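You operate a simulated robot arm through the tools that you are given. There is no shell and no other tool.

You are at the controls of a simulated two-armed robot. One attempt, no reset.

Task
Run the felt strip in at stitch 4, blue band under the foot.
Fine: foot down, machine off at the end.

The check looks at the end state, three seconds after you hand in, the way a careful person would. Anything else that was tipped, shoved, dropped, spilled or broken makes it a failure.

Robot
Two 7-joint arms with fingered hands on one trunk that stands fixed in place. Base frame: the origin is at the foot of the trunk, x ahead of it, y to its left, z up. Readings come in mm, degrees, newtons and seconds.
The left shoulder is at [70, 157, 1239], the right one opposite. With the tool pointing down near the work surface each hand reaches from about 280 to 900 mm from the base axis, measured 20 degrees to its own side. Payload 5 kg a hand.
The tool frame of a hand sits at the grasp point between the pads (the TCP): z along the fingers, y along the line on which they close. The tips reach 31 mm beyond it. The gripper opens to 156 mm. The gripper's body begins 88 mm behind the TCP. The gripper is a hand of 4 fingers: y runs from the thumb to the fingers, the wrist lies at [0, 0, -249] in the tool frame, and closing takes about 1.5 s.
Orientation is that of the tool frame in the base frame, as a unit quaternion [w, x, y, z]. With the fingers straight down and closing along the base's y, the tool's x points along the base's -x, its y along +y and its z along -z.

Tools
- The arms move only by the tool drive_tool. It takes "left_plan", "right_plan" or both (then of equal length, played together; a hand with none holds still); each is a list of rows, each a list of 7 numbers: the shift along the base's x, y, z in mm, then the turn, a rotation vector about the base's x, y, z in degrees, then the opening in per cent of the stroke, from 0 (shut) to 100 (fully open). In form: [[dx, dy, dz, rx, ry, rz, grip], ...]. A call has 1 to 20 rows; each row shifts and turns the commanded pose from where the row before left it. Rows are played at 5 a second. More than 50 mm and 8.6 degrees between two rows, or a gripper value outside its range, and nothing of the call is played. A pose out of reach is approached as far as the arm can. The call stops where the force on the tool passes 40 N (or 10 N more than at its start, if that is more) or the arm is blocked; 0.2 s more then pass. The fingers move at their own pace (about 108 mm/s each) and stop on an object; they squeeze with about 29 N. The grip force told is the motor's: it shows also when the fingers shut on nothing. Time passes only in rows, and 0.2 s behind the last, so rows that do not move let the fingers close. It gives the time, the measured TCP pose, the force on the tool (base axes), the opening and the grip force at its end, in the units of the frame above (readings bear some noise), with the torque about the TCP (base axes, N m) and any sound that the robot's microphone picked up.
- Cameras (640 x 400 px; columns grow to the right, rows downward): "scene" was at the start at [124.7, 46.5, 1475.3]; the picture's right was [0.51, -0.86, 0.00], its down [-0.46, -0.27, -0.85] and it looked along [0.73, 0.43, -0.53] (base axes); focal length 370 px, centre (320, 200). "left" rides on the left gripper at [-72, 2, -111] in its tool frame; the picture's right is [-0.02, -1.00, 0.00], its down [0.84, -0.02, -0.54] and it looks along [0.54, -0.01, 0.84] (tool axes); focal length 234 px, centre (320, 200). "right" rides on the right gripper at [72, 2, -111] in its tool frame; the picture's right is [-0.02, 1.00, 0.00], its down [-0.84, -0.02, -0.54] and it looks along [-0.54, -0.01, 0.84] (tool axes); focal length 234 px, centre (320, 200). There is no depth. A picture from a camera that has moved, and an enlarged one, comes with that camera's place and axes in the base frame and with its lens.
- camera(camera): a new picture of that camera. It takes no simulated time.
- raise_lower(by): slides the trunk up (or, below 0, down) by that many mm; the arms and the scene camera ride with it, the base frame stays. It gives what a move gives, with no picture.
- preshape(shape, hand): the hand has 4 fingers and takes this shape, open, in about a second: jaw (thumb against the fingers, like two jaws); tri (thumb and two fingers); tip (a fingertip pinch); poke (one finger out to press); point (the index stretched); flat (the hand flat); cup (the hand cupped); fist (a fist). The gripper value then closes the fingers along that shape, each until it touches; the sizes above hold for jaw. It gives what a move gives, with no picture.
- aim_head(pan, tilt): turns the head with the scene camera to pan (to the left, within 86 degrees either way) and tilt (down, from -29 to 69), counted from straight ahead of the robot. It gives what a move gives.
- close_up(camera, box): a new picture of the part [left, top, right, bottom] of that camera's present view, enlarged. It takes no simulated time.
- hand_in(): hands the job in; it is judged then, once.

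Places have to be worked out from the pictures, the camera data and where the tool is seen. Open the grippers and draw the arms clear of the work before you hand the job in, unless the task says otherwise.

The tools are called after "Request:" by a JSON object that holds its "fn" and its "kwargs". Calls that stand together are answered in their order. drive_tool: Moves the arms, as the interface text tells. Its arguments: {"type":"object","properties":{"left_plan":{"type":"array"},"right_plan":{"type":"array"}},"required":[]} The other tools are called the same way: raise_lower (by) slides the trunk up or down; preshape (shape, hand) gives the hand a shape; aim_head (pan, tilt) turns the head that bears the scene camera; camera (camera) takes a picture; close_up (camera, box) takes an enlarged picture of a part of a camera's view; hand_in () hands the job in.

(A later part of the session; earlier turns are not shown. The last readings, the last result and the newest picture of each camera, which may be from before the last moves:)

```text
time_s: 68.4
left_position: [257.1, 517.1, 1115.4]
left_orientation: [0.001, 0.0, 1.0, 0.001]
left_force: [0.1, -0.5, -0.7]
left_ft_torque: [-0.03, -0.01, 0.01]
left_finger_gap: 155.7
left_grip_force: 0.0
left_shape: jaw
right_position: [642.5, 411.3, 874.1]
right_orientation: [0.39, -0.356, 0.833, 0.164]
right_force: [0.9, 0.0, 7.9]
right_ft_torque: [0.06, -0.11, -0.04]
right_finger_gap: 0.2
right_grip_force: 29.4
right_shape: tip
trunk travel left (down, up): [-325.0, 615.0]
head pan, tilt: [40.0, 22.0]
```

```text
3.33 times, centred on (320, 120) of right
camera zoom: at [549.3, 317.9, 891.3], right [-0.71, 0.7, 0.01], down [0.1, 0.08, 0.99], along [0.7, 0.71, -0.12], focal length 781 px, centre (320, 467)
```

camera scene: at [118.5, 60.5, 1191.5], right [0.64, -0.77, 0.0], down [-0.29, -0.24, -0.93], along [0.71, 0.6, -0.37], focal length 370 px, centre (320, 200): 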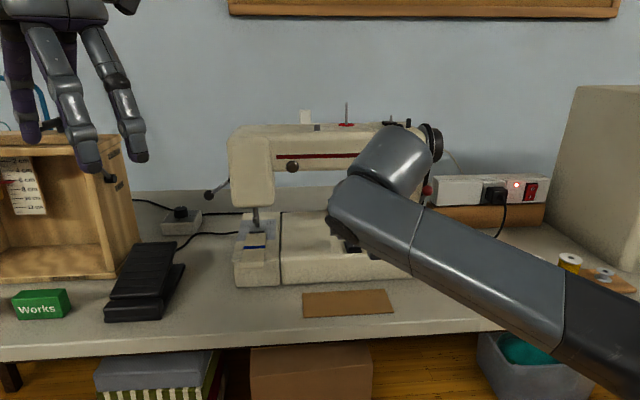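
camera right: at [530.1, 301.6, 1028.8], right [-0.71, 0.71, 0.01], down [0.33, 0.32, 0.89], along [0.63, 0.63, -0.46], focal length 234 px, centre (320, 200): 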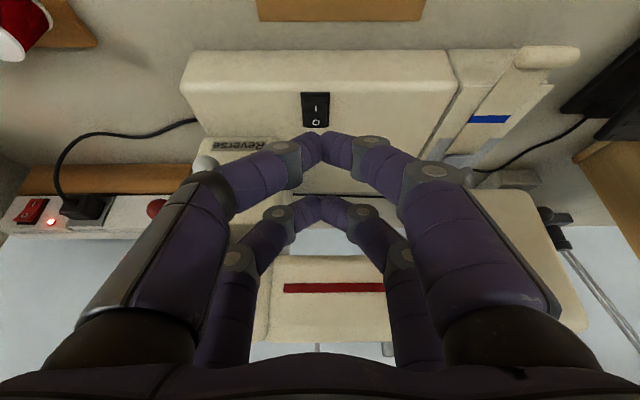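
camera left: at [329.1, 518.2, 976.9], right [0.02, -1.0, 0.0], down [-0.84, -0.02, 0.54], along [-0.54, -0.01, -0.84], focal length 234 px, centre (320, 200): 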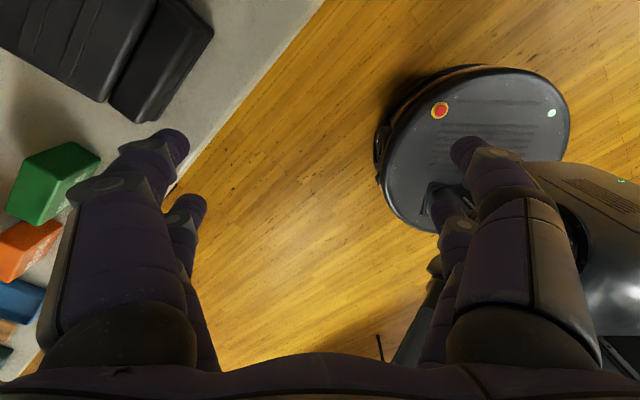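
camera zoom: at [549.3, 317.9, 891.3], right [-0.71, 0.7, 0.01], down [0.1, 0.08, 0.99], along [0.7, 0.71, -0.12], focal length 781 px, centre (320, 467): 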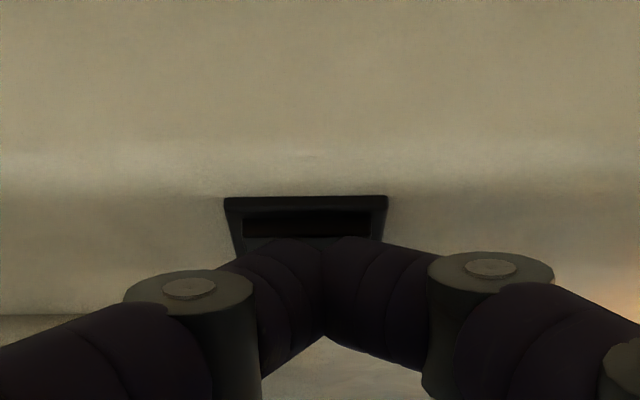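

Contact at ~8 N and a warm glow appears at the lower right — possibly the machine's lamp. Pressing a little further to make sure the rocker flips fully.

Request:
{"fn": "drive_tool", "kwargs": {"right_plan": [[0, 0, -2, 0, 0, 0, 0], [0, 0, -2, 0, 0, 0, 0], [0, 0, 0, 0, 0, 0, 0]]}}

Request:
{"fn": "camera", "kwargs": {"camera": "right"}}

Request:
{"fn": "camera", "kwargs": {"camera": "scene"}}

```text
time_s: 69.2
left_position: [254.8, 515.6, 1117.9]
left_orientation: [0.002, 0.0, 1.0, 0.001]
left_force: [0.3, -0.4, 0.2]
left_ft_torque: [-0.02, 0.02, -0.03]
left_finger_gap: 156.0
left_grip_force: 0.2
left_shape: jaw
right_position: [641.0, 409.0, 871.8]
right_orientation: [0.39, -0.357, 0.833, 0.165]
right_force: [-4.9, -7.2, 29.9]
right_ft_torque: [-0.1, -0.06, 0.02]
right_finger_gap: 0.0
right_grip_force: 29.0
right_shape: tip
trunk travel left (down, up): [-325.0, 615.0]
head pan, tilt: [40.0, 22.0]
```

```text
taken
camera right: at [546.9, 316.3, 889.2], right [-0.71, 0.7, 0.01], down [0.09, 0.08, 0.99], along [0.7, 0.71, -0.12], focal length 234 px, centre (320, 200)
```

right: 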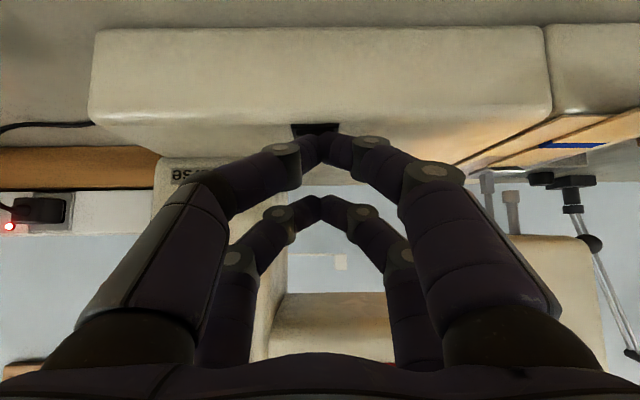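

```text
taken
camera scene: at [116.0, 59.1, 1192.2], right [0.64, -0.77, 0.0], down [-0.28, -0.24, -0.93], along [0.71, 0.6, -0.37], focal length 370 px, centre (320, 200)
```

scene: 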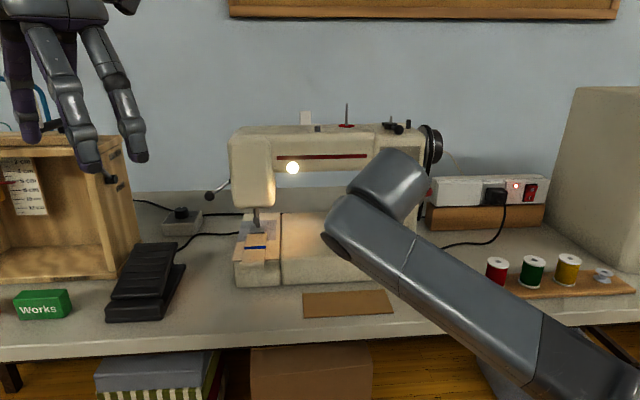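

The lamp is lit — the machine is on. I'll lift the right hand ~25 mm off the rocker and bring the closed left hand above the far half of the pedal tread (about (396, 716)).

Request:
{"fn": "drive_tool", "kwargs": {"right_plan": [[0, 0, 8, 0, 0, 0, 0], [0, 0, 8, 0, 0, 0, 0], [0, 0, 8, 0, 0, 0, 0], [-5, -5, 4, 0, 0, 0, 0], [-5, -5, 4, 0, 0, 0, 0], [0, 0, 0, 0, 0, 0, 0], [0, 0, 0, 0, 0, 0, 0]], "left_plan": [[19.9, 28.4, -22, 0, 0, 0, 0], [19.9, 28.4, -22, 0, 0, 0, 0], [19.9, 28.4, -22, 0, 0, 0, 0], [19.9, 28.4, -22, 0, 0, 0, 0], [19.9, 28.4, -22, 0, 0, 0, 0], [19.9, 28.4, -22, 0, 0, 0, 0], [19.9, 28.4, -22, 0, 0, 0, 0]]}}

Request:
{"fn": "camera", "kwargs": {"camera": "scene"}}

Request:
{"fn": "camera", "kwargs": {"camera": "left"}}

Request:
{"fn": "close_up", "kwargs": {"camera": "right", "box": [240, 60, 400, 180]}}

```text
time_s: 70.8
left_position: [398.1, 715.8, 960.6]
left_orientation: [0.0, -0.001, 1.0, -0.001]
left_force: [-0.1, 0.4, -0.3]
left_ft_torque: [-0.01, 0.0, -0.02]
left_finger_gap: 0.3
left_grip_force: 28.8
left_shape: jaw
right_position: [632.6, 402.8, 898.0]
right_orientation: [0.388, -0.355, 0.835, 0.163]
right_force: [0.5, 0.9, -0.3]
right_ft_torque: [0.01, 0.03, 0.0]
right_finger_gap: 0.3
right_grip_force: 29.0
right_shape: tip
trunk travel left (down, up): [-325.0, 615.0]
head pan, tilt: [40.0, 22.0]
```

```text
taken
camera scene: at [119.6, 62.0, 1191.3], right [0.64, -0.77, 0.0], down [-0.29, -0.24, -0.93], along [0.71, 0.6, -0.38], focal length 370 px, centre (320, 200)
```

scene: 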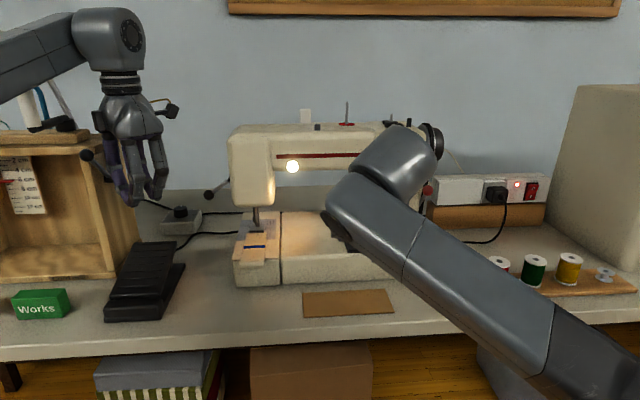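

```text
taken
camera left: at [469.6, 719.1, 1070.8], right [0.02, -1.0, 0.0], down [-0.84, -0.02, 0.54], along [-0.54, -0.01, -0.84], focal length 234 px, centre (320, 200)
```

left: 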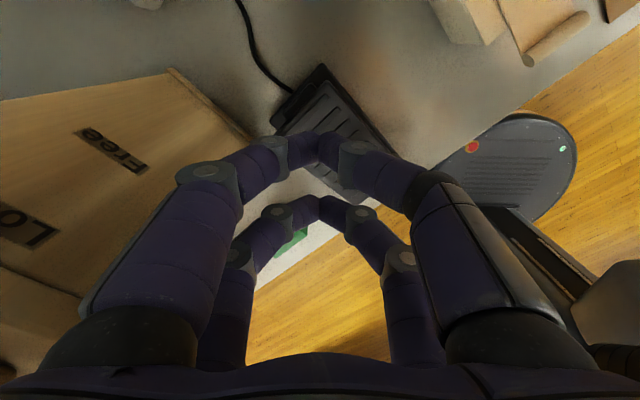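

```text
3.33 times, centred on (320, 120) of right
camera zoom: at [539.8, 308.7, 916.1], right [-0.71, 0.7, 0.01], down [0.1, 0.08, 0.99], along [0.7, 0.71, -0.13], focal length 781 px, centre (320, 467)
```

zoom: 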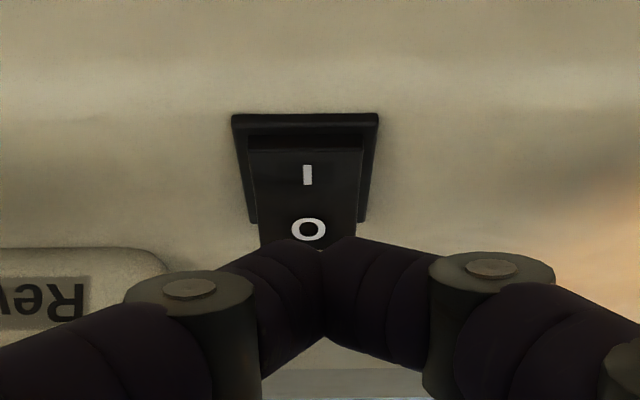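

Rocker now shows I pressed (on). Checking where the left fingertips sit relative to the pedal.

Request:
{"fn": "close_up", "kwargs": {"camera": "left", "box": [220, 40, 440, 210]}}

Request:
{"fn": "close_up", "kwargs": {"camera": "scene", "box": [80, 150, 240, 330]}}

```text
2.35 times, centred on (330, 125) of left
camera zoom: at [469.6, 719.1, 1070.8], right [0.02, -1.0, 0.0], down [-0.84, -0.02, 0.54], along [-0.54, -0.01, -0.84], focal length 551 px, centre (296, 376)
```

zoom: 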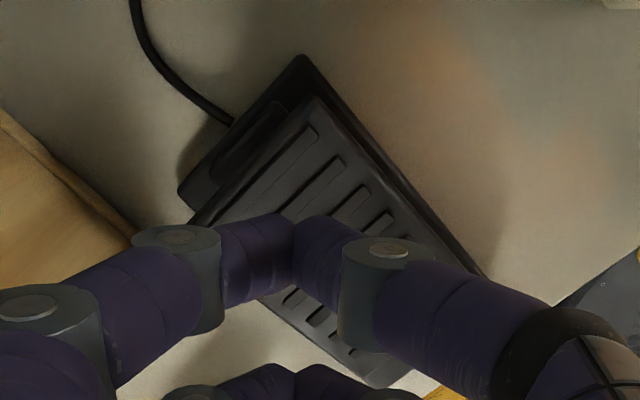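

```text
2.22 times, centred on (160, 240) of scene
camera zoom: at [119.6, 62.0, 1191.3], right [0.64, -0.77, 0.0], down [-0.29, -0.24, -0.93], along [0.71, 0.6, -0.38], focal length 823 px, centre (676, 111)
```

zoom: 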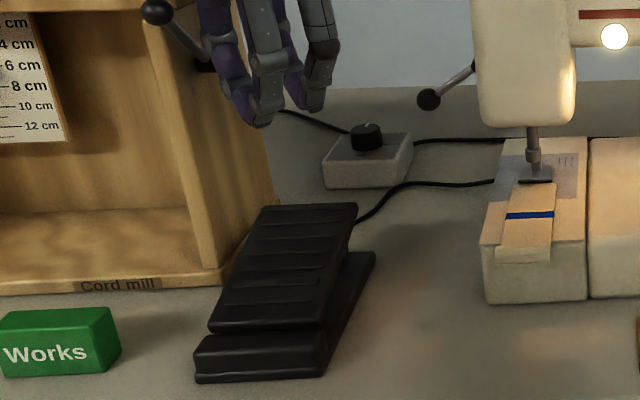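

The fingertips are over the tread about 30 mm from its far (toe) edge. Lowering in stages until just above it.

Request:
{"fn": "drive_tool", "kwargs": {"left_plan": [[1, 1, -18, 0, 0, 0, 0], [1, 1, -18, 0, 0, 0, 0], [1, 1, -18, 0, 0, 0, 0], [1, 1, -18, 0, 0, 0, 0], [0, 0, -10, 0, 0, 0, 0]]}}

Request:
{"fn": "close_up", "kwargs": {"camera": "scene", "box": [80, 150, 240, 330]}}

Request:
{"fn": "close_up", "kwargs": {"camera": "scene", "box": [226, 205, 290, 265]}}

```text
time_s: 72.0
left_position: [401.7, 719.8, 879.8]
left_orientation: [0.001, 0.0, 1.0, 0.0]
left_force: [0.1, 0.3, -0.2]
left_ft_torque: [0.0, 0.0, 0.01]
left_finger_gap: 0.1
left_grip_force: 30.2
left_shape: jaw
right_position: [631.1, 401.6, 901.2]
right_orientation: [0.387, -0.356, 0.835, 0.163]
right_force: [0.4, -0.4, 0.9]
right_ft_torque: [0.0, 0.04, -0.01]
right_finger_gap: 0.1
right_grip_force: 29.5
right_shape: tip
trunk travel left (down, up): [-325.0, 615.0]
head pan, tilt: [40.0, 22.0]
```

```text
2.22 times, centred on (160, 240) of scene
camera zoom: at [118.8, 61.0, 1191.5], right [0.64, -0.77, 0.0], down [-0.29, -0.24, -0.93], along [0.71, 0.6, -0.38], focal length 823 px, centre (676, 111)
```

zoom: 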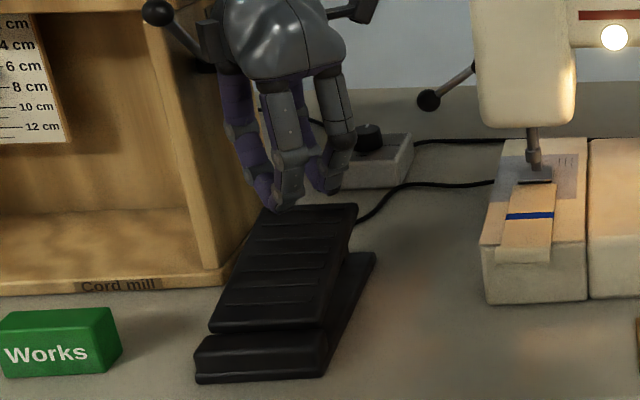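

```text
6.67 times, centred on (258, 235) of scene
camera zoom: at [118.8, 61.0, 1191.5], right [0.64, -0.77, 0.0], down [-0.29, -0.24, -0.93], along [0.71, 0.6, -0.38], focal length 2468 px, centre (733, -33)
```

zoom: 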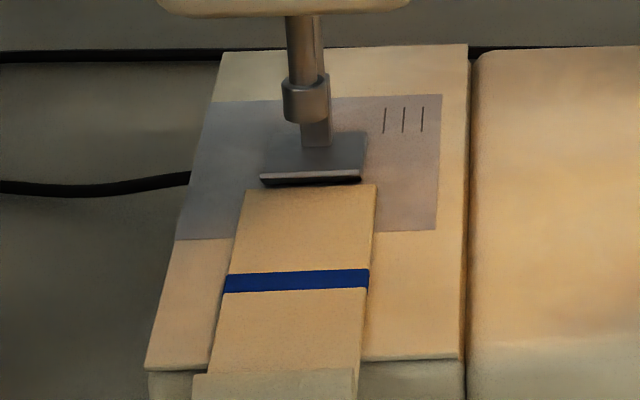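

Good lit view. Zooming tight on the foot once more before running.

Request:
{"fn": "close_up", "kwargs": {"camera": "scene", "box": [246, 212, 270, 230]}}

Request:
{"fn": "close_up", "kwargs": {"camera": "right", "box": [440, 130, 640, 260]}}

```text
16.00 times, centred on (258, 221) of scene
camera zoom: at [118.8, 61.0, 1191.5], right [0.64, -0.77, 0.0], down [-0.29, -0.24, -0.93], along [0.71, 0.6, -0.38], focal length 5924 px, centre (1312, -136)
```

zoom: 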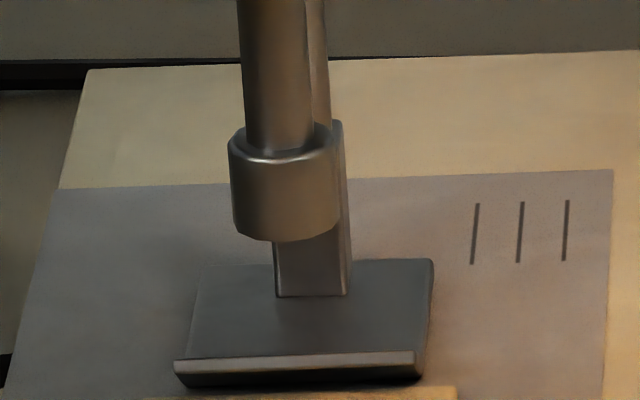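

```text
3.08 times, centred on (540, 195) of right
camera zoom: at [539.1, 308.0, 916.9], right [-0.71, 0.7, 0.01], down [0.1, 0.08, 0.99], along [0.7, 0.71, -0.12], focal length 720 px, centre (-357, 215)
```

zoom: 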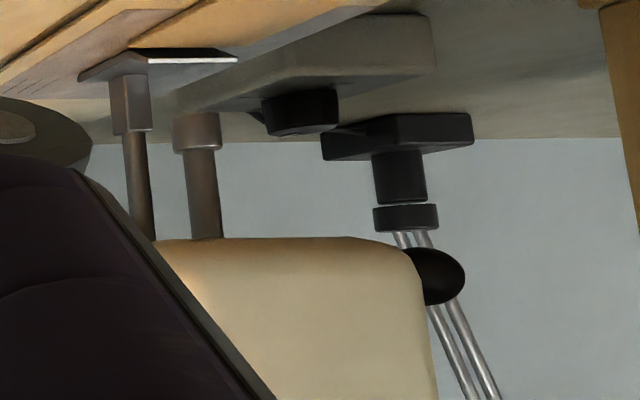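

Zooming the right wrist camera onto the sole/plate contact.

Request:
{"fn": "close_up", "kwargs": {"camera": "right", "box": [455, 138, 511, 173]}}

```text
11.43 times, centred on (483, 156) of right
camera zoom: at [539.1, 308.0, 916.9], right [-0.71, 0.7, 0.01], down [0.1, 0.08, 0.99], along [0.7, 0.71, -0.12], focal length 2676 px, centre (-1543, 709)
```

zoom: 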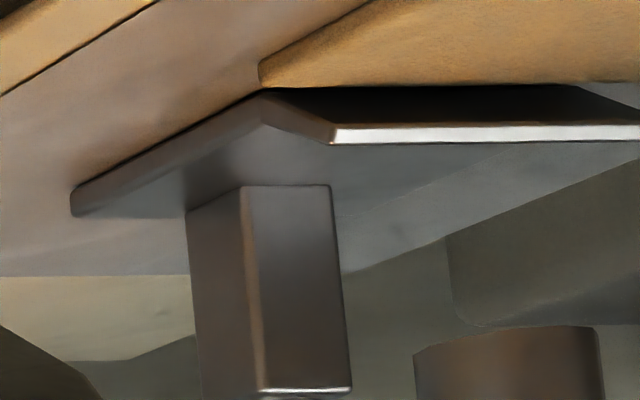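

The sole sits at plate level (≈0.4 mm gap) and the felt end is under its upturned toe — foot is down. Now stepping the left fingertips down to find the pedal.

Request:
{"fn": "drive_tool", "kwargs": {"left_plan": [[0, 0, -4, 0, 0, 0, 0], [0, 0, -4, 0, 0, 0, 0], [0, 0, -4, 0, 0, 0, 0]]}}

Request:
{"fn": "close_up", "kwargs": {"camera": "scene", "box": [80, 150, 240, 330]}}

```text
time_s: 72.8
left_position: [401.5, 720.2, 867.7]
left_orientation: [0.001, 0.0, 1.0, -0.001]
left_force: [-0.2, 0.1, -0.1]
left_ft_torque: [0.0, 0.0, -0.02]
left_finger_gap: 0.1
left_grip_force: 29.3
left_shape: jaw
right_position: [631.9, 401.6, 899.6]
right_orientation: [0.389, -0.356, 0.834, 0.164]
right_force: [-0.3, -0.3, -0.6]
right_ft_torque: [0.01, 0.03, 0.04]
right_finger_gap: 0.0
right_grip_force: 29.1
right_shape: tip
trunk travel left (down, up): [-325.0, 615.0]
head pan, tilt: [40.0, 22.0]
```

```text
2.22 times, centred on (160, 240) of scene
camera zoom: at [118.8, 61.1, 1191.5], right [0.64, -0.77, 0.0], down [-0.29, -0.24, -0.93], along [0.71, 0.6, -0.38], focal length 823 px, centre (676, 111)
```

zoom: 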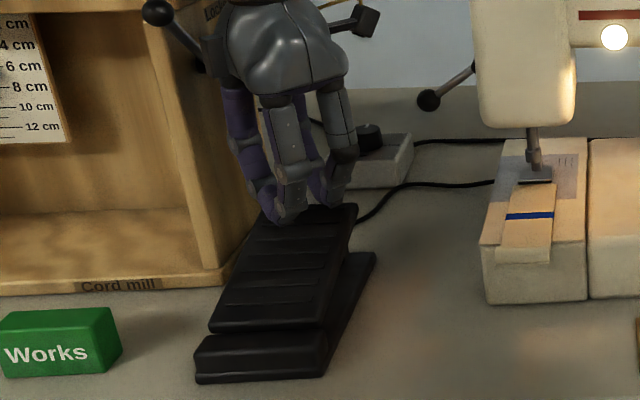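

No contact yet. Stepping down in 3 mm increments.

Request:
{"fn": "drive_tool", "kwargs": {"left_plan": [[0, 0, -3, 0, 0, 0, 0], [0, 0, -3, 0, 0, 0, 0]]}}

Request:
{"fn": "drive_tool", "kwargs": {"left_plan": [[0, 0, -3, 0, 0, 0, 0]]}}

Request:
{"fn": "close_up", "kwargs": {"camera": "scene", "box": [80, 150, 240, 330]}}

```text
time_s: 73.4
left_position: [402.8, 720.2, 862.4]
left_orientation: [0.001, 0.0, 1.0, -0.001]
left_force: [0.8, 0.5, 2.4]
left_ft_torque: [0.03, -0.13, -0.01]
left_finger_gap: 0.1
left_grip_force: 29.1
left_shape: jaw
right_position: [632.5, 401.6, 899.9]
right_orientation: [0.388, -0.355, 0.835, 0.163]
right_force: [-0.3, 0.0, -0.8]
right_ft_torque: [-0.01, -0.02, 0.0]
right_finger_gap: 0.1
right_grip_force: 28.5
right_shape: tip
trunk travel left (down, up): [-325.0, 615.0]
head pan, tilt: [40.0, 22.0]
```

```text
time_s: 73.8
left_position: [400.6, 720.8, 859.8]
left_orientation: [0.0, -0.001, 1.0, 0.0]
left_force: [1.7, -0.1, 3.6]
left_ft_torque: [0.03, -0.1, 0.01]
left_finger_gap: 0.0
left_grip_force: 29.3
left_shape: jaw
right_position: [631.6, 400.9, 899.8]
right_orientation: [0.388, -0.357, 0.834, 0.164]
right_force: [-0.1, -1.1, -0.1]
right_ft_torque: [-0.04, -0.01, -0.03]
right_finger_gap: 0.2
right_grip_force: 29.2
right_shape: tip
trunk travel left (down, up): [-325.0, 615.0]
head pan, tilt: [40.0, 22.0]
```

```text
2.22 times, centred on (160, 240) of scene
camera zoom: at [118.7, 60.7, 1191.5], right [0.64, -0.77, 0.0], down [-0.29, -0.24, -0.93], along [0.71, 0.6, -0.37], focal length 823 px, centre (676, 111)
```

zoom: 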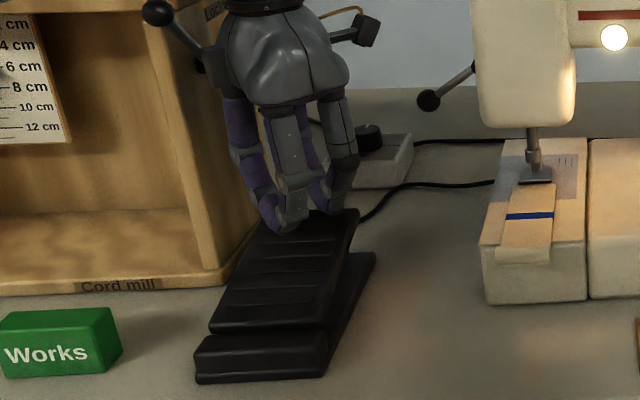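

Contact with the pedal at ~3.6 N. Pressing a further 3 mm and watching the strip and any sound.

Request:
{"fn": "drive_tool", "kwargs": {"left_plan": [[0, 0, -3, 0, 0, 0, 0]]}}

Request:
{"fn": "close_up", "kwargs": {"camera": "scene", "box": [226, 205, 290, 265]}}

```text
time_s: 74.2
left_position: [401.4, 719.5, 856.0]
left_orientation: [0.001, 0.0, 1.0, 0.0]
left_force: [-0.3, 1.4, 2.6]
left_ft_torque: [0.08, -0.07, 0.05]
left_finger_gap: 0.1
left_grip_force: 29.0
left_shape: jaw
right_position: [631.2, 401.8, 898.9]
right_orientation: [0.388, -0.356, 0.835, 0.163]
right_force: [0.3, 0.5, -0.1]
right_ft_torque: [0.01, 0.0, -0.02]
right_finger_gap: 0.0
right_grip_force: 28.9
right_shape: tip
trunk travel left (down, up): [-325.0, 615.0]
head pan, tilt: [40.0, 22.0]
```

```text
6.67 times, centred on (258, 235) of scene
camera zoom: at [118.6, 60.8, 1191.5], right [0.64, -0.77, 0.0], down [-0.29, -0.24, -0.93], along [0.71, 0.6, -0.37], focal length 2468 px, centre (733, -33)
```

zoom: 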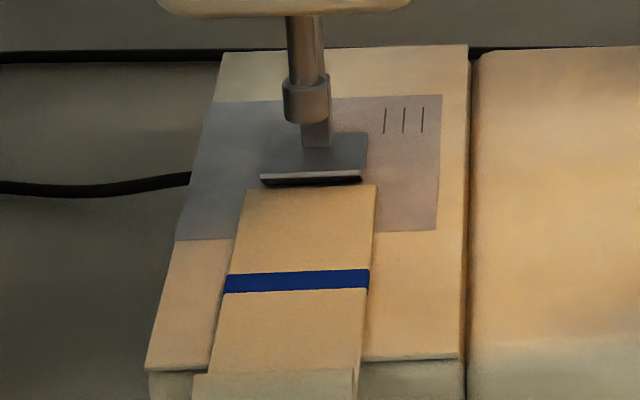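

No motion or sound yet at this depression. Pressing 3 mm more.

Request:
{"fn": "drive_tool", "kwargs": {"left_plan": [[0, 0, -3, 0, 0, 0, 0]]}}

Request:
{"fn": "close_up", "kwargs": {"camera": "scene", "box": [226, 205, 290, 265]}}

```text
time_s: 74.6
left_position: [401.1, 718.6, 853.2]
left_orientation: [0.001, 0.0, 1.0, 0.0]
left_force: [0.0, 1.7, 3.9]
left_ft_torque: [0.07, -0.11, 0.04]
left_finger_gap: 0.2
left_grip_force: 29.2
left_shape: jaw
right_position: [632.4, 400.7, 900.5]
right_orientation: [0.388, -0.356, 0.834, 0.163]
right_force: [-0.2, 0.1, 0.0]
right_ft_torque: [-0.01, -0.02, 0.02]
right_finger_gap: 0.3
right_grip_force: 29.0
right_shape: tip
trunk travel left (down, up): [-325.0, 615.0]
head pan, tilt: [40.0, 22.0]
```

```text
6.67 times, centred on (258, 235) of scene
camera zoom: at [118.6, 60.8, 1191.5], right [0.64, -0.77, 0.0], down [-0.29, -0.24, -0.93], along [0.71, 0.6, -0.37], focal length 2468 px, centre (733, -33)
```

zoom: 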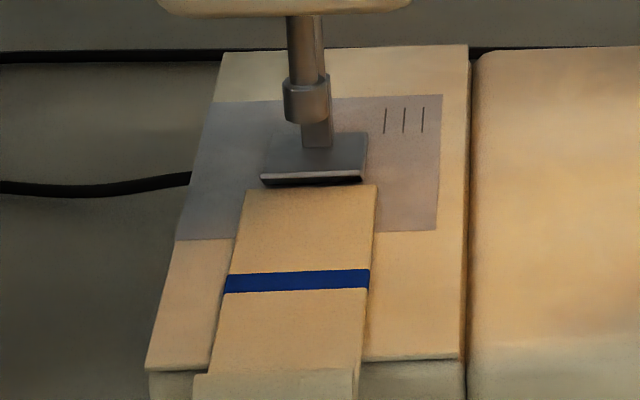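

Force stays low (3.9 N), pedal is travelling. Another 3 mm.

Request:
{"fn": "drive_tool", "kwargs": {"left_plan": [[0, 0, -3, 0, 0, 0, 0]]}}

Request:
{"fn": "close_up", "kwargs": {"camera": "scene", "box": [226, 205, 290, 265]}}

Request:
{"fn": "drive_tool", "kwargs": {"left_plan": [[0, 0, -3, 0, 0, 0, 0]]}}

Request:
{"fn": "close_up", "kwargs": {"camera": "scene", "box": [226, 205, 290, 265]}}

```text
time_s: 75.0
left_position: [400.8, 720.0, 850.6]
left_orientation: [0.001, 0.0, 1.0, 0.001]
left_force: [1.2, 1.0, 3.5]
left_ft_torque: [0.1, -0.12, 0.01]
left_finger_gap: 0.3
left_grip_force: 28.7
left_shape: jaw
right_position: [631.8, 401.2, 900.2]
right_orientation: [0.388, -0.356, 0.834, 0.163]
right_force: [-0.7, -1.5, -0.2]
right_ft_torque: [0.02, 0.01, 0.02]
right_finger_gap: 0.0
right_grip_force: 29.1
right_shape: tip
trunk travel left (down, up): [-325.0, 615.0]
head pan, tilt: [40.0, 22.0]
heard: click
```

```text
6.67 times, centred on (258, 235) of scene
camera zoom: at [118.7, 60.7, 1191.5], right [0.64, -0.77, 0.0], down [-0.29, -0.24, -0.93], along [0.71, 0.6, -0.37], focal length 2468 px, centre (733, -33)
```

zoom: 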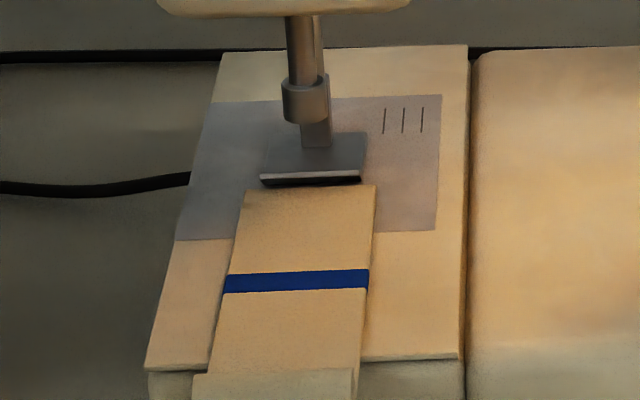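

```text
time_s: 75.4
left_position: [401.9, 719.2, 847.1]
left_orientation: [0.002, 0.0, 1.0, 0.001]
left_force: [1.9, 0.9, 3.1]
left_ft_torque: [0.06, -0.16, 0.02]
left_finger_gap: 0.0
left_grip_force: 29.2
left_shape: jaw
right_position: [632.0, 400.3, 898.9]
right_orientation: [0.389, -0.355, 0.835, 0.163]
right_force: [-0.4, 0.7, -1.0]
right_ft_torque: [-0.02, 0.03, 0.03]
right_finger_gap: 0.1
right_grip_force: 28.5
right_shape: tip
trunk travel left (down, up): [-325.0, 615.0]
head pan, tilt: [40.0, 22.0]
```

```text
6.67 times, centred on (258, 235) of scene
camera zoom: at [118.7, 60.6, 1191.5], right [0.64, -0.77, 0.0], down [-0.29, -0.24, -0.93], along [0.71, 0.6, -0.37], focal length 2468 px, centre (733, -33)
```

zoom: 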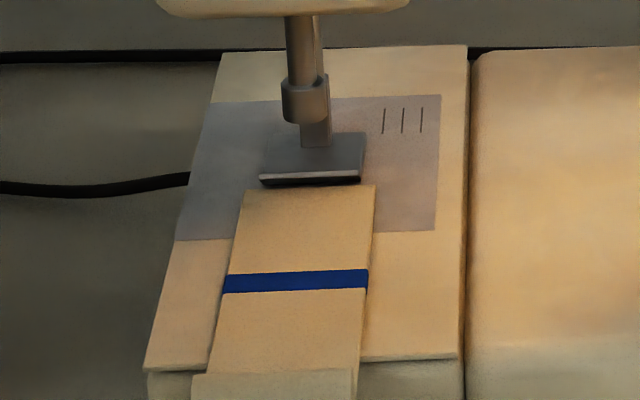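

A click at the pedal, but the strip hasn't moved. Holding the pedal for a moment to listen and looking at the whole machine.

Request:
{"fn": "drive_tool", "kwargs": {"left_plan": [[0, 0, 0, 0, 0, 0, 0], [0, 0, 0, 0, 0, 0, 0]]}}

Request:
{"fn": "close_up", "kwargs": {"camera": "scene", "box": [226, 205, 290, 265]}}

Request:
{"fn": "camera", "kwargs": {"camera": "scene"}}

Request:
{"fn": "close_up", "kwargs": {"camera": "scene", "box": [80, 150, 240, 330]}}

```text
time_s: 76.0
left_position: [401.0, 720.0, 847.7]
left_orientation: [0.001, 0.0, 1.0, 0.0]
left_force: [1.0, 0.1, 3.9]
left_ft_torque: [-0.02, -0.16, -0.06]
left_finger_gap: 0.0
left_grip_force: 28.7
left_shape: jaw
right_position: [631.0, 401.4, 899.8]
right_orientation: [0.389, -0.355, 0.834, 0.163]
right_force: [0.5, -0.1, 0.0]
right_ft_torque: [0.02, -0.02, 0.01]
right_finger_gap: 0.0
right_grip_force: 29.0
right_shape: tip
trunk travel left (down, up): [-325.0, 615.0]
head pan, tilt: [40.0, 22.0]
```

```text
6.67 times, centred on (258, 235) of scene
camera zoom: at [118.7, 60.5, 1191.5], right [0.64, -0.77, 0.0], down [-0.29, -0.24, -0.93], along [0.71, 0.6, -0.37], focal length 2468 px, centre (733, -33)
```

zoom: 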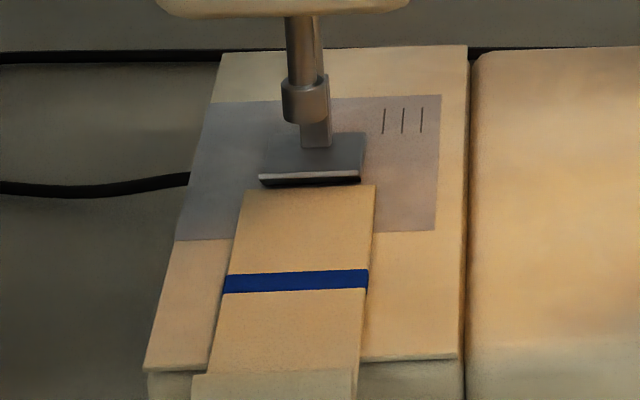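

```text
taken
camera scene: at [118.7, 60.5, 1191.5], right [0.64, -0.77, 0.0], down [-0.29, -0.24, -0.93], along [0.71, 0.6, -0.37], focal length 370 px, centre (320, 200)
```

scene: 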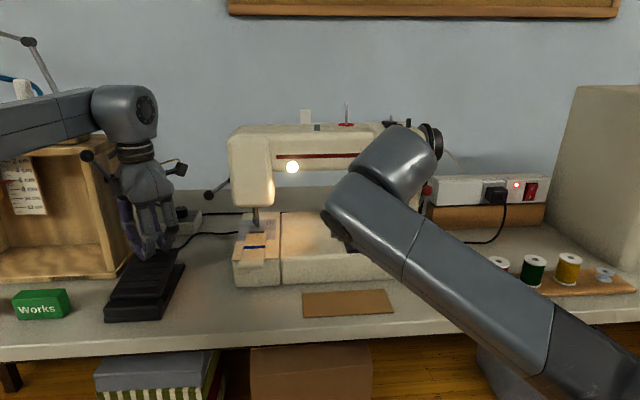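

```text
2.22 times, centred on (160, 240) of scene
camera zoom: at [118.7, 60.5, 1191.5], right [0.64, -0.77, 0.0], down [-0.29, -0.24, -0.93], along [0.71, 0.6, -0.37], focal length 823 px, centre (676, 111)
```

zoom: 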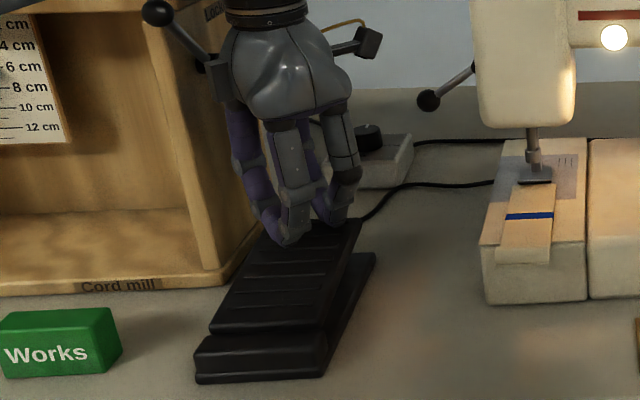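

The tread still has travel left (force only ~4 N). Pressing further in small steps.

Request:
{"fn": "drive_tool", "kwargs": {"left_plan": [[0, 0, -4, 0, 0, 0, 0]]}}

Request:
{"fn": "close_up", "kwargs": {"camera": "scene", "box": [226, 205, 290, 265]}}

Request:
{"fn": "drive_tool", "kwargs": {"left_plan": [[0, 0, -4, 0, 0, 0, 0]]}}

Request:
{"fn": "close_up", "kwargs": {"camera": "scene", "box": [226, 205, 290, 265]}}

```text
time_s: 76.4
left_position: [400.9, 719.7, 843.3]
left_orientation: [0.002, 0.0, 1.0, 0.0]
left_force: [1.6, 1.2, 4.1]
left_ft_torque: [0.05, -0.15, 0.0]
left_finger_gap: 0.3
left_grip_force: 29.1
left_shape: jaw
right_position: [631.4, 400.6, 899.7]
right_orientation: [0.388, -0.356, 0.834, 0.163]
right_force: [1.0, -0.6, 0.2]
right_ft_torque: [0.04, -0.01, 0.01]
right_finger_gap: 0.0
right_grip_force: 29.2
right_shape: tip
trunk travel left (down, up): [-325.0, 615.0]
head pan, tilt: [40.0, 22.0]
```

```text
6.67 times, centred on (258, 235) of scene
camera zoom: at [118.7, 60.7, 1191.5], right [0.64, -0.77, 0.0], down [-0.29, -0.24, -0.93], along [0.71, 0.6, -0.37], focal length 2468 px, centre (733, -33)
```

zoom: 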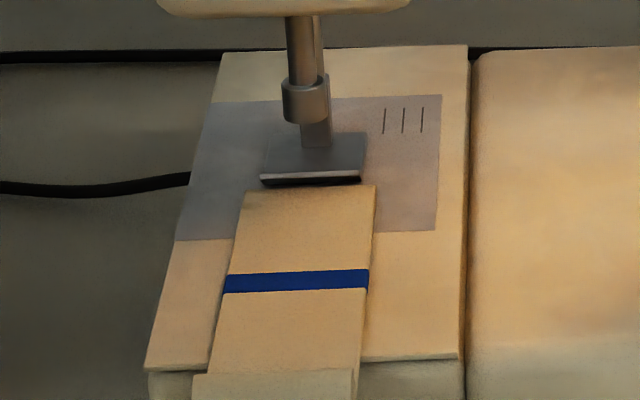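

```text
time_s: 76.8
left_position: [401.8, 719.9, 840.4]
left_orientation: [0.001, 0.0, 1.0, 0.001]
left_force: [2.1, 0.9, 4.8]
left_ft_torque: [0.02, -0.18, 0.06]
left_finger_gap: 0.0
left_grip_force: 29.0
left_shape: jaw
right_position: [631.5, 401.1, 900.4]
right_orientation: [0.388, -0.356, 0.834, 0.163]
right_force: [-0.7, -0.1, -0.5]
right_ft_torque: [0.0, 0.02, 0.01]
right_finger_gap: 0.0
right_grip_force: 29.7
right_shape: tip
trunk travel left (down, up): [-325.0, 615.0]
head pan, tilt: [40.0, 22.0]
```

```text
6.67 times, centred on (258, 235) of scene
camera zoom: at [118.7, 60.6, 1191.5], right [0.64, -0.77, 0.0], down [-0.29, -0.24, -0.93], along [0.71, 0.6, -0.37], focal length 2468 px, centre (733, -33)
```

zoom: 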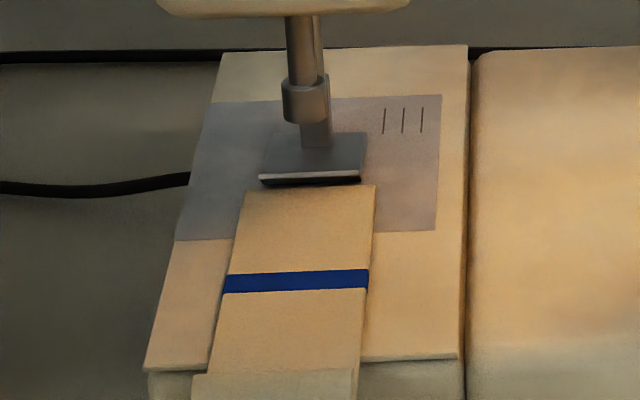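

Still nothing. Pressing toward the end of the travel while listening.

Request:
{"fn": "drive_tool", "kwargs": {"left_plan": [[0, 0, -4, 0, 0, 0, 0], [0, 0, 0, 0, 0, 0, 0]]}}

Request:
{"fn": "close_up", "kwargs": {"camera": "scene", "box": [226, 205, 290, 265]}}

Request:
{"fn": "drive_tool", "kwargs": {"left_plan": [[0, 0, -4, 0, 0, 0, 0], [0, 0, 0, 0, 0, 0, 0]]}}

Request:
{"fn": "close_up", "kwargs": {"camera": "scene", "box": [226, 205, 290, 265]}}

```text
time_s: 77.4
left_position: [400.2, 719.0, 837.1]
left_orientation: [0.002, 0.0, 1.0, 0.001]
left_force: [3.6, 4.0, 10.9]
left_ft_torque: [0.16, -0.42, 0.07]
left_finger_gap: 0.0
left_grip_force: 29.0
left_shape: jaw
right_position: [632.3, 401.1, 900.6]
right_orientation: [0.388, -0.356, 0.834, 0.163]
right_force: [0.0, 0.2, -0.6]
right_ft_torque: [0.0, 0.01, 0.01]
right_finger_gap: 0.2
right_grip_force: 28.9
right_shape: tip
trunk travel left (down, up): [-325.0, 615.0]
head pan, tilt: [40.0, 22.0]
```

```text
6.67 times, centred on (258, 235) of scene
camera zoom: at [118.3, 60.0, 1191.7], right [0.64, -0.77, 0.0], down [-0.29, -0.24, -0.93], along [0.71, 0.6, -0.37], focal length 2468 px, centre (733, -33)
```

zoom: 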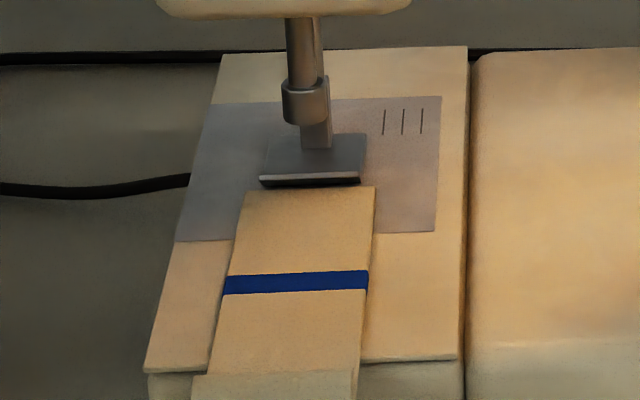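

```text
time_s: 78.0
left_position: [401.1, 720.0, 835.3]
left_orientation: [0.004, -0.001, 1.0, 0.003]
left_force: [4.3, 7.8, 28.7]
left_ft_torque: [0.37, -0.97, 0.19]
left_finger_gap: 0.0
left_grip_force: 29.0
left_shape: jaw
right_position: [629.9, 399.7, 902.5]
right_orientation: [0.389, -0.355, 0.834, 0.164]
right_force: [0.8, -0.4, 0.0]
right_ft_torque: [-0.01, 0.03, 0.0]
right_finger_gap: 0.0
right_grip_force: 29.1
right_shape: tip
trunk travel left (down, up): [-325.0, 615.0]
head pan, tilt: [40.0, 22.0]
```

```text
6.67 times, centred on (258, 235) of scene
camera zoom: at [117.4, 58.6, 1192.0], right [0.64, -0.77, 0.0], down [-0.29, -0.24, -0.93], along [0.71, 0.6, -0.37], focal length 2468 px, centre (733, -33)
```

zoom: 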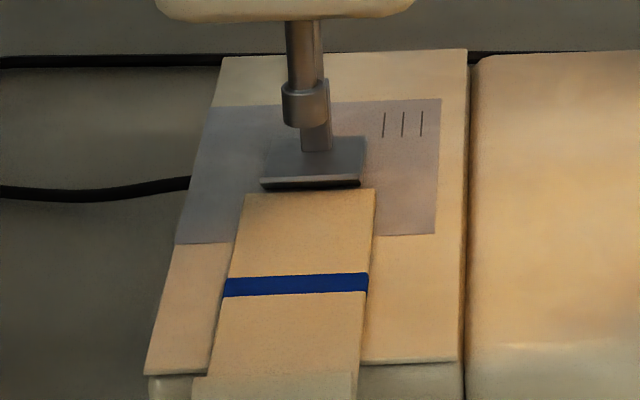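

The pedal is bottomed (29 N) with no response, so something is disengaged. Releasing the pedal and moving the right hand back out of the way so I can inspect the top lever and the red-ball lever.

Request:
{"fn": "drive_tool", "kwargs": {"left_plan": [[0, 0, 10, 0, 0, 0, 0], [0, 0, 12, 0, 0, 0, 0], [0, 0, 14, 0, 0, 0, 0], [0, 0, 14, 0, 0, 0, 0], [0, 0, 0, 0, 0, 0, 0], [0, 0, 0, 0, 0, 0, 0]], "right_plan": [[0, 0, 15, 0, 0, 0, 0], [-14, -14, 15, 0, 0, 0, 0], [-20, -20, 10, 0, 0, 0, 0], [-24, -24, 0, 0, 0, 0, 0], [-24, -24, 0, 0, 0, 0, 0], [-24, -24, 0, 0, 0, 0, 0]]}}

Request:
{"fn": "camera", "kwargs": {"camera": "scene"}}

Request:
{"fn": "close_up", "kwargs": {"camera": "scene", "box": [370, 105, 450, 165]}}

```text
time_s: 79.4
left_position: [401.5, 718.9, 881.9]
left_orientation: [0.001, 0.0, 1.0, 0.001]
left_force: [-0.1, -0.6, 0.2]
left_ft_torque: [0.06, -0.03, 0.02]
left_finger_gap: 0.4
left_grip_force: 29.6
left_shape: jaw
right_position: [524.6, 293.6, 940.1]
right_orientation: [0.388, -0.356, 0.834, 0.164]
right_force: [-0.3, -1.0, 0.5]
right_ft_torque: [0.01, -0.01, 0.0]
right_finger_gap: 0.0
right_grip_force: 29.5
right_shape: tip
trunk travel left (down, up): [-325.0, 615.0]
head pan, tilt: [40.0, 22.0]
```

```text
taken
camera scene: at [118.4, 59.9, 1191.6], right [0.64, -0.77, 0.0], down [-0.29, -0.24, -0.93], along [0.71, 0.6, -0.37], focal length 370 px, centre (320, 200)
```

scene: 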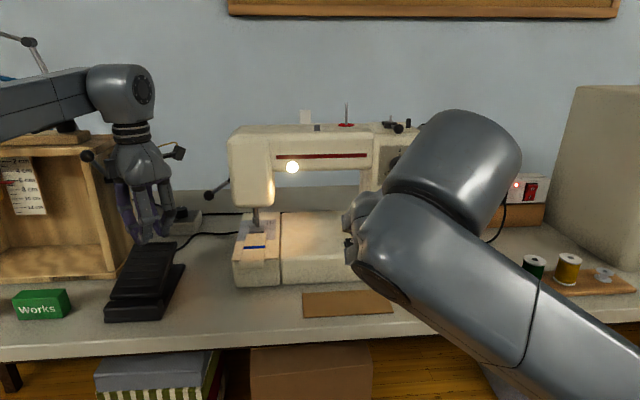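

```text
6.67 times, centred on (410, 135) of scene
camera zoom: at [118.4, 59.9, 1191.6], right [0.64, -0.77, 0.0], down [-0.29, -0.24, -0.93], along [0.71, 0.6, -0.37], focal length 2468 px, centre (-280, 633)
```

zoom: 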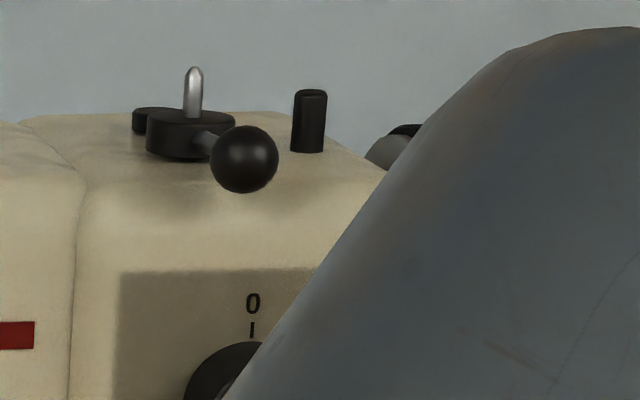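

The top lever looks like a bobbin-winder arm (spindle + stop post). I'll move the right hand to the right-front so its camera can see the winder, red lever and belt side for labels.

Request:
{"fn": "drive_tool", "kwargs": {"right_plan": [[22, -22, 12, 0, 0, 4.5, 0], [22, -22, 12, 0, 0, 4.5, 0], [22, -22, 12, 0, 0, 4.5, 0], [22, -22, 12, 0, 0, 4.5, 0], [22, -22, 12, 0, 0, 4.5, 0], [22, -22, 12, 0, 0, 4.5, 0], [22, -22, 12, 0, 0, 4.5, 0]]}}

Request:
{"fn": "camera", "kwargs": {"camera": "right"}}

Request:
{"fn": "camera", "kwargs": {"camera": "scene"}}

```text
time_s: 81.0
left_position: [400.0, 720.0, 880.5]
left_orientation: [0.001, 0.0, 1.0, -0.001]
left_force: [-0.6, 0.3, 0.7]
left_ft_torque: [0.0, 0.0, 0.03]
left_finger_gap: 0.1
left_grip_force: 29.2
left_shape: jaw
right_position: [679.7, 141.5, 1024.4]
right_orientation: [0.329, -0.569, 0.706, 0.263]
right_force: [0.0, 0.5, -0.5]
right_ft_torque: [-0.01, 0.01, 0.0]
right_finger_gap: 0.0
right_grip_force: 29.0
right_shape: tip
trunk travel left (down, up): [-325.0, 615.0]
head pan, tilt: [40.0, 22.0]
```

```text
taken
camera right: at [650.9, 13.9, 1041.5], right [-0.97, 0.23, 0.01], down [0.04, 0.12, 0.99], along [0.22, 0.97, -0.12], focal length 234 px, centre (320, 200)
```

right: 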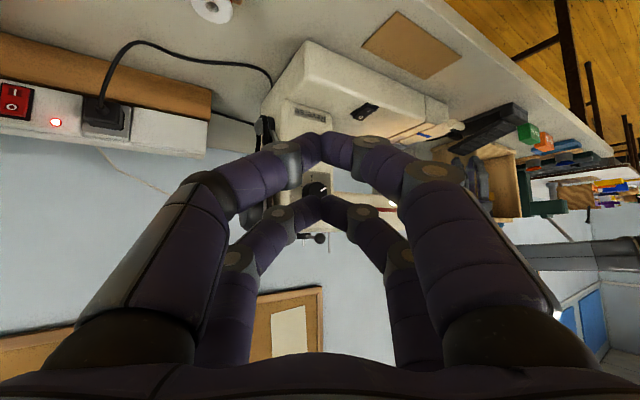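

```text
taken
camera scene: at [119.1, 60.6, 1191.4], right [0.64, -0.77, 0.0], down [-0.29, -0.24, -0.93], along [0.71, 0.6, -0.38], focal length 370 px, centre (320, 200)
```

scene: 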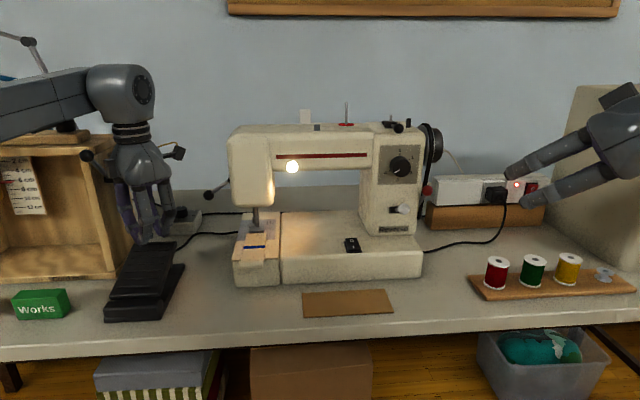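

Opening the right fingers to clear the wrist camera's view of the pillar's right side.

Request:
{"fn": "drive_tool", "kwargs": {"right_plan": [[0, 0, 0, 0, 0, 0, 100], [0, 0, 0, 0, 0, 0, 100], [0, 0, 0, 0, 0, 0, 100], [0, 0, 0, 0, 0, 0, 100]]}}

Request:
{"fn": "close_up", "kwargs": {"camera": "right", "box": [220, 90, 380, 260]}}

Request:
{"fn": "close_up", "kwargs": {"camera": "scene", "box": [360, 100, 460, 165]}}

Request:
{"fn": "close_up", "kwargs": {"camera": "scene", "box": [380, 160, 460, 250]}}

```text
time_s: 82.0
left_position: [400.8, 719.7, 881.3]
left_orientation: [0.001, 0.0, 1.0, 0.0]
left_force: [-1.5, 0.4, 0.0]
left_ft_torque: [0.01, 0.0, -0.01]
left_finger_gap: 0.0
left_grip_force: 29.1
left_shape: jaw
right_position: [680.1, 142.5, 1024.9]
right_orientation: [0.328, -0.569, 0.707, 0.262]
right_force: [-0.5, -0.4, 0.0]
right_ft_torque: [-0.03, -0.02, -0.02]
right_finger_gap: 156.2
right_grip_force: 0.0
right_shape: tip
trunk travel left (down, up): [-325.0, 615.0]
head pan, tilt: [40.0, 22.0]
```

```text
2.35 times, centred on (300, 175) of right
camera zoom: at [650.3, 14.2, 1041.8], right [-0.97, 0.23, 0.01], down [0.04, 0.12, 0.99], along [0.23, 0.97, -0.12], focal length 551 px, centre (367, 259)
```

zoom: 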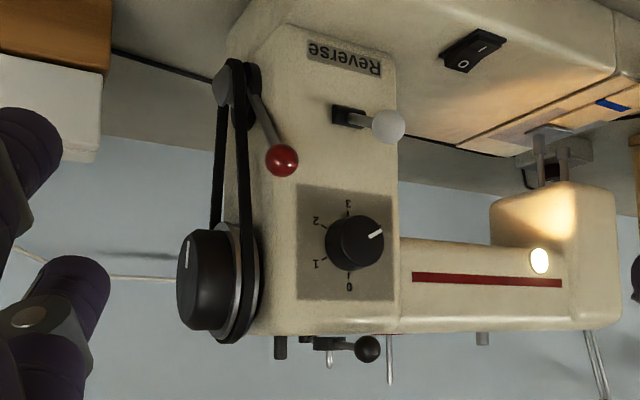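

```text
6.15 times, centred on (410, 132) of scene
camera zoom: at [118.7, 60.9, 1191.5], right [0.64, -0.77, 0.0], down [-0.29, -0.24, -0.93], along [0.71, 0.6, -0.37], focal length 2279 px, centre (-234, 615)
```

zoom: 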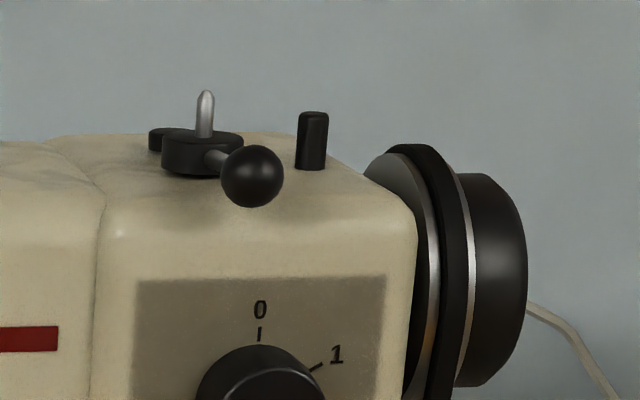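

```text
4.44 times, centred on (420, 205) of scene
camera zoom: at [118.7, 60.9, 1191.5], right [0.64, -0.77, 0.0], down [-0.29, -0.24, -0.93], along [0.71, 0.6, -0.37], focal length 1646 px, centre (-124, 178)
```

zoom: 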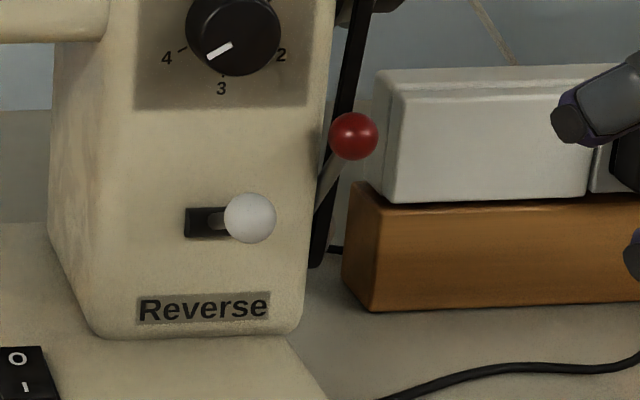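

The red-ball lever pivots next to the lower (motor) pulley. Zooming further on the belt and lever.

Request:
{"fn": "close_up", "kwargs": {"camera": "right", "box": [252, 105, 302, 165]}}

Request:
{"fn": "close_up", "kwargs": {"camera": "right", "box": [250, 130, 330, 240]}}

Request:
{"fn": "close_up", "kwargs": {"camera": "right", "box": [280, 205, 340, 260]}}

```text
6.67 times, centred on (277, 135) of right
camera zoom: at [650.3, 14.2, 1041.8], right [-0.97, 0.23, 0.01], down [0.04, 0.12, 0.99], along [0.23, 0.97, -0.12], focal length 1561 px, centre (607, 633)
```

zoom: 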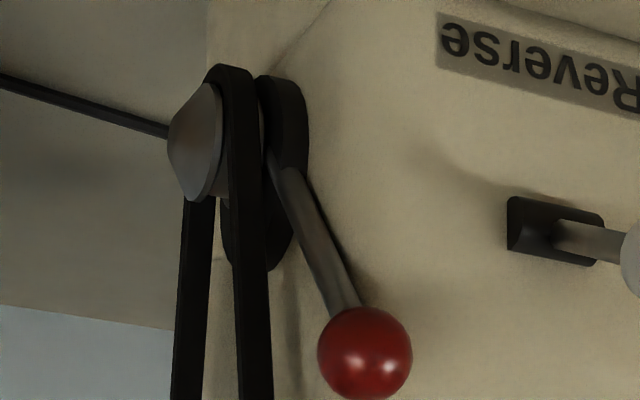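

```text
3.64 times, centred on (290, 185) of right
camera zoom: at [650.3, 14.2, 1041.8], right [-0.97, 0.23, 0.01], down [0.04, 0.12, 0.99], along [0.23, 0.97, -0.12], focal length 852 px, centre (429, 254)
```

zoom: 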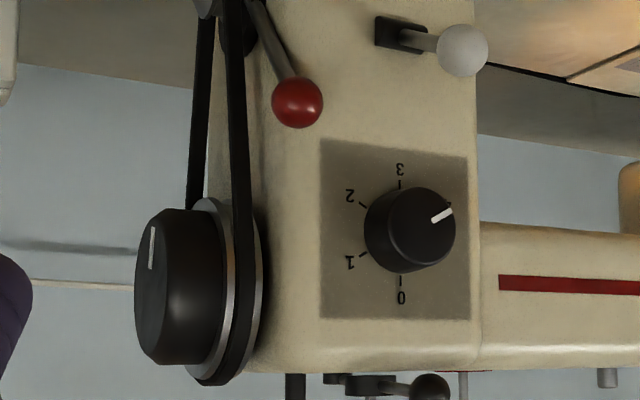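

```text
7.27 times, centred on (310, 232) of right
camera zoom: at [650.3, 14.2, 1041.8], right [-0.97, 0.23, 0.01], down [0.04, 0.12, 0.99], along [0.23, 0.97, -0.12], focal length 1703 px, centre (393, -36)
```

zoom: 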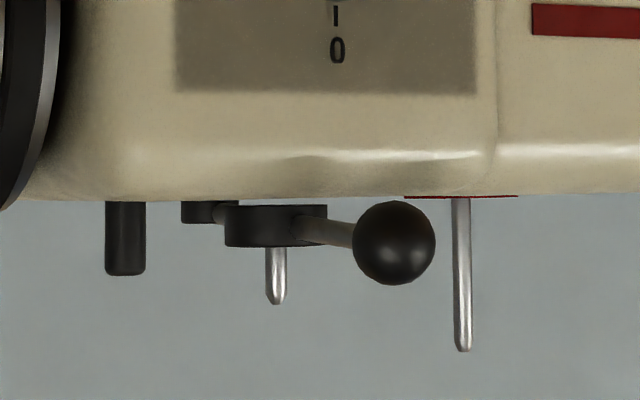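

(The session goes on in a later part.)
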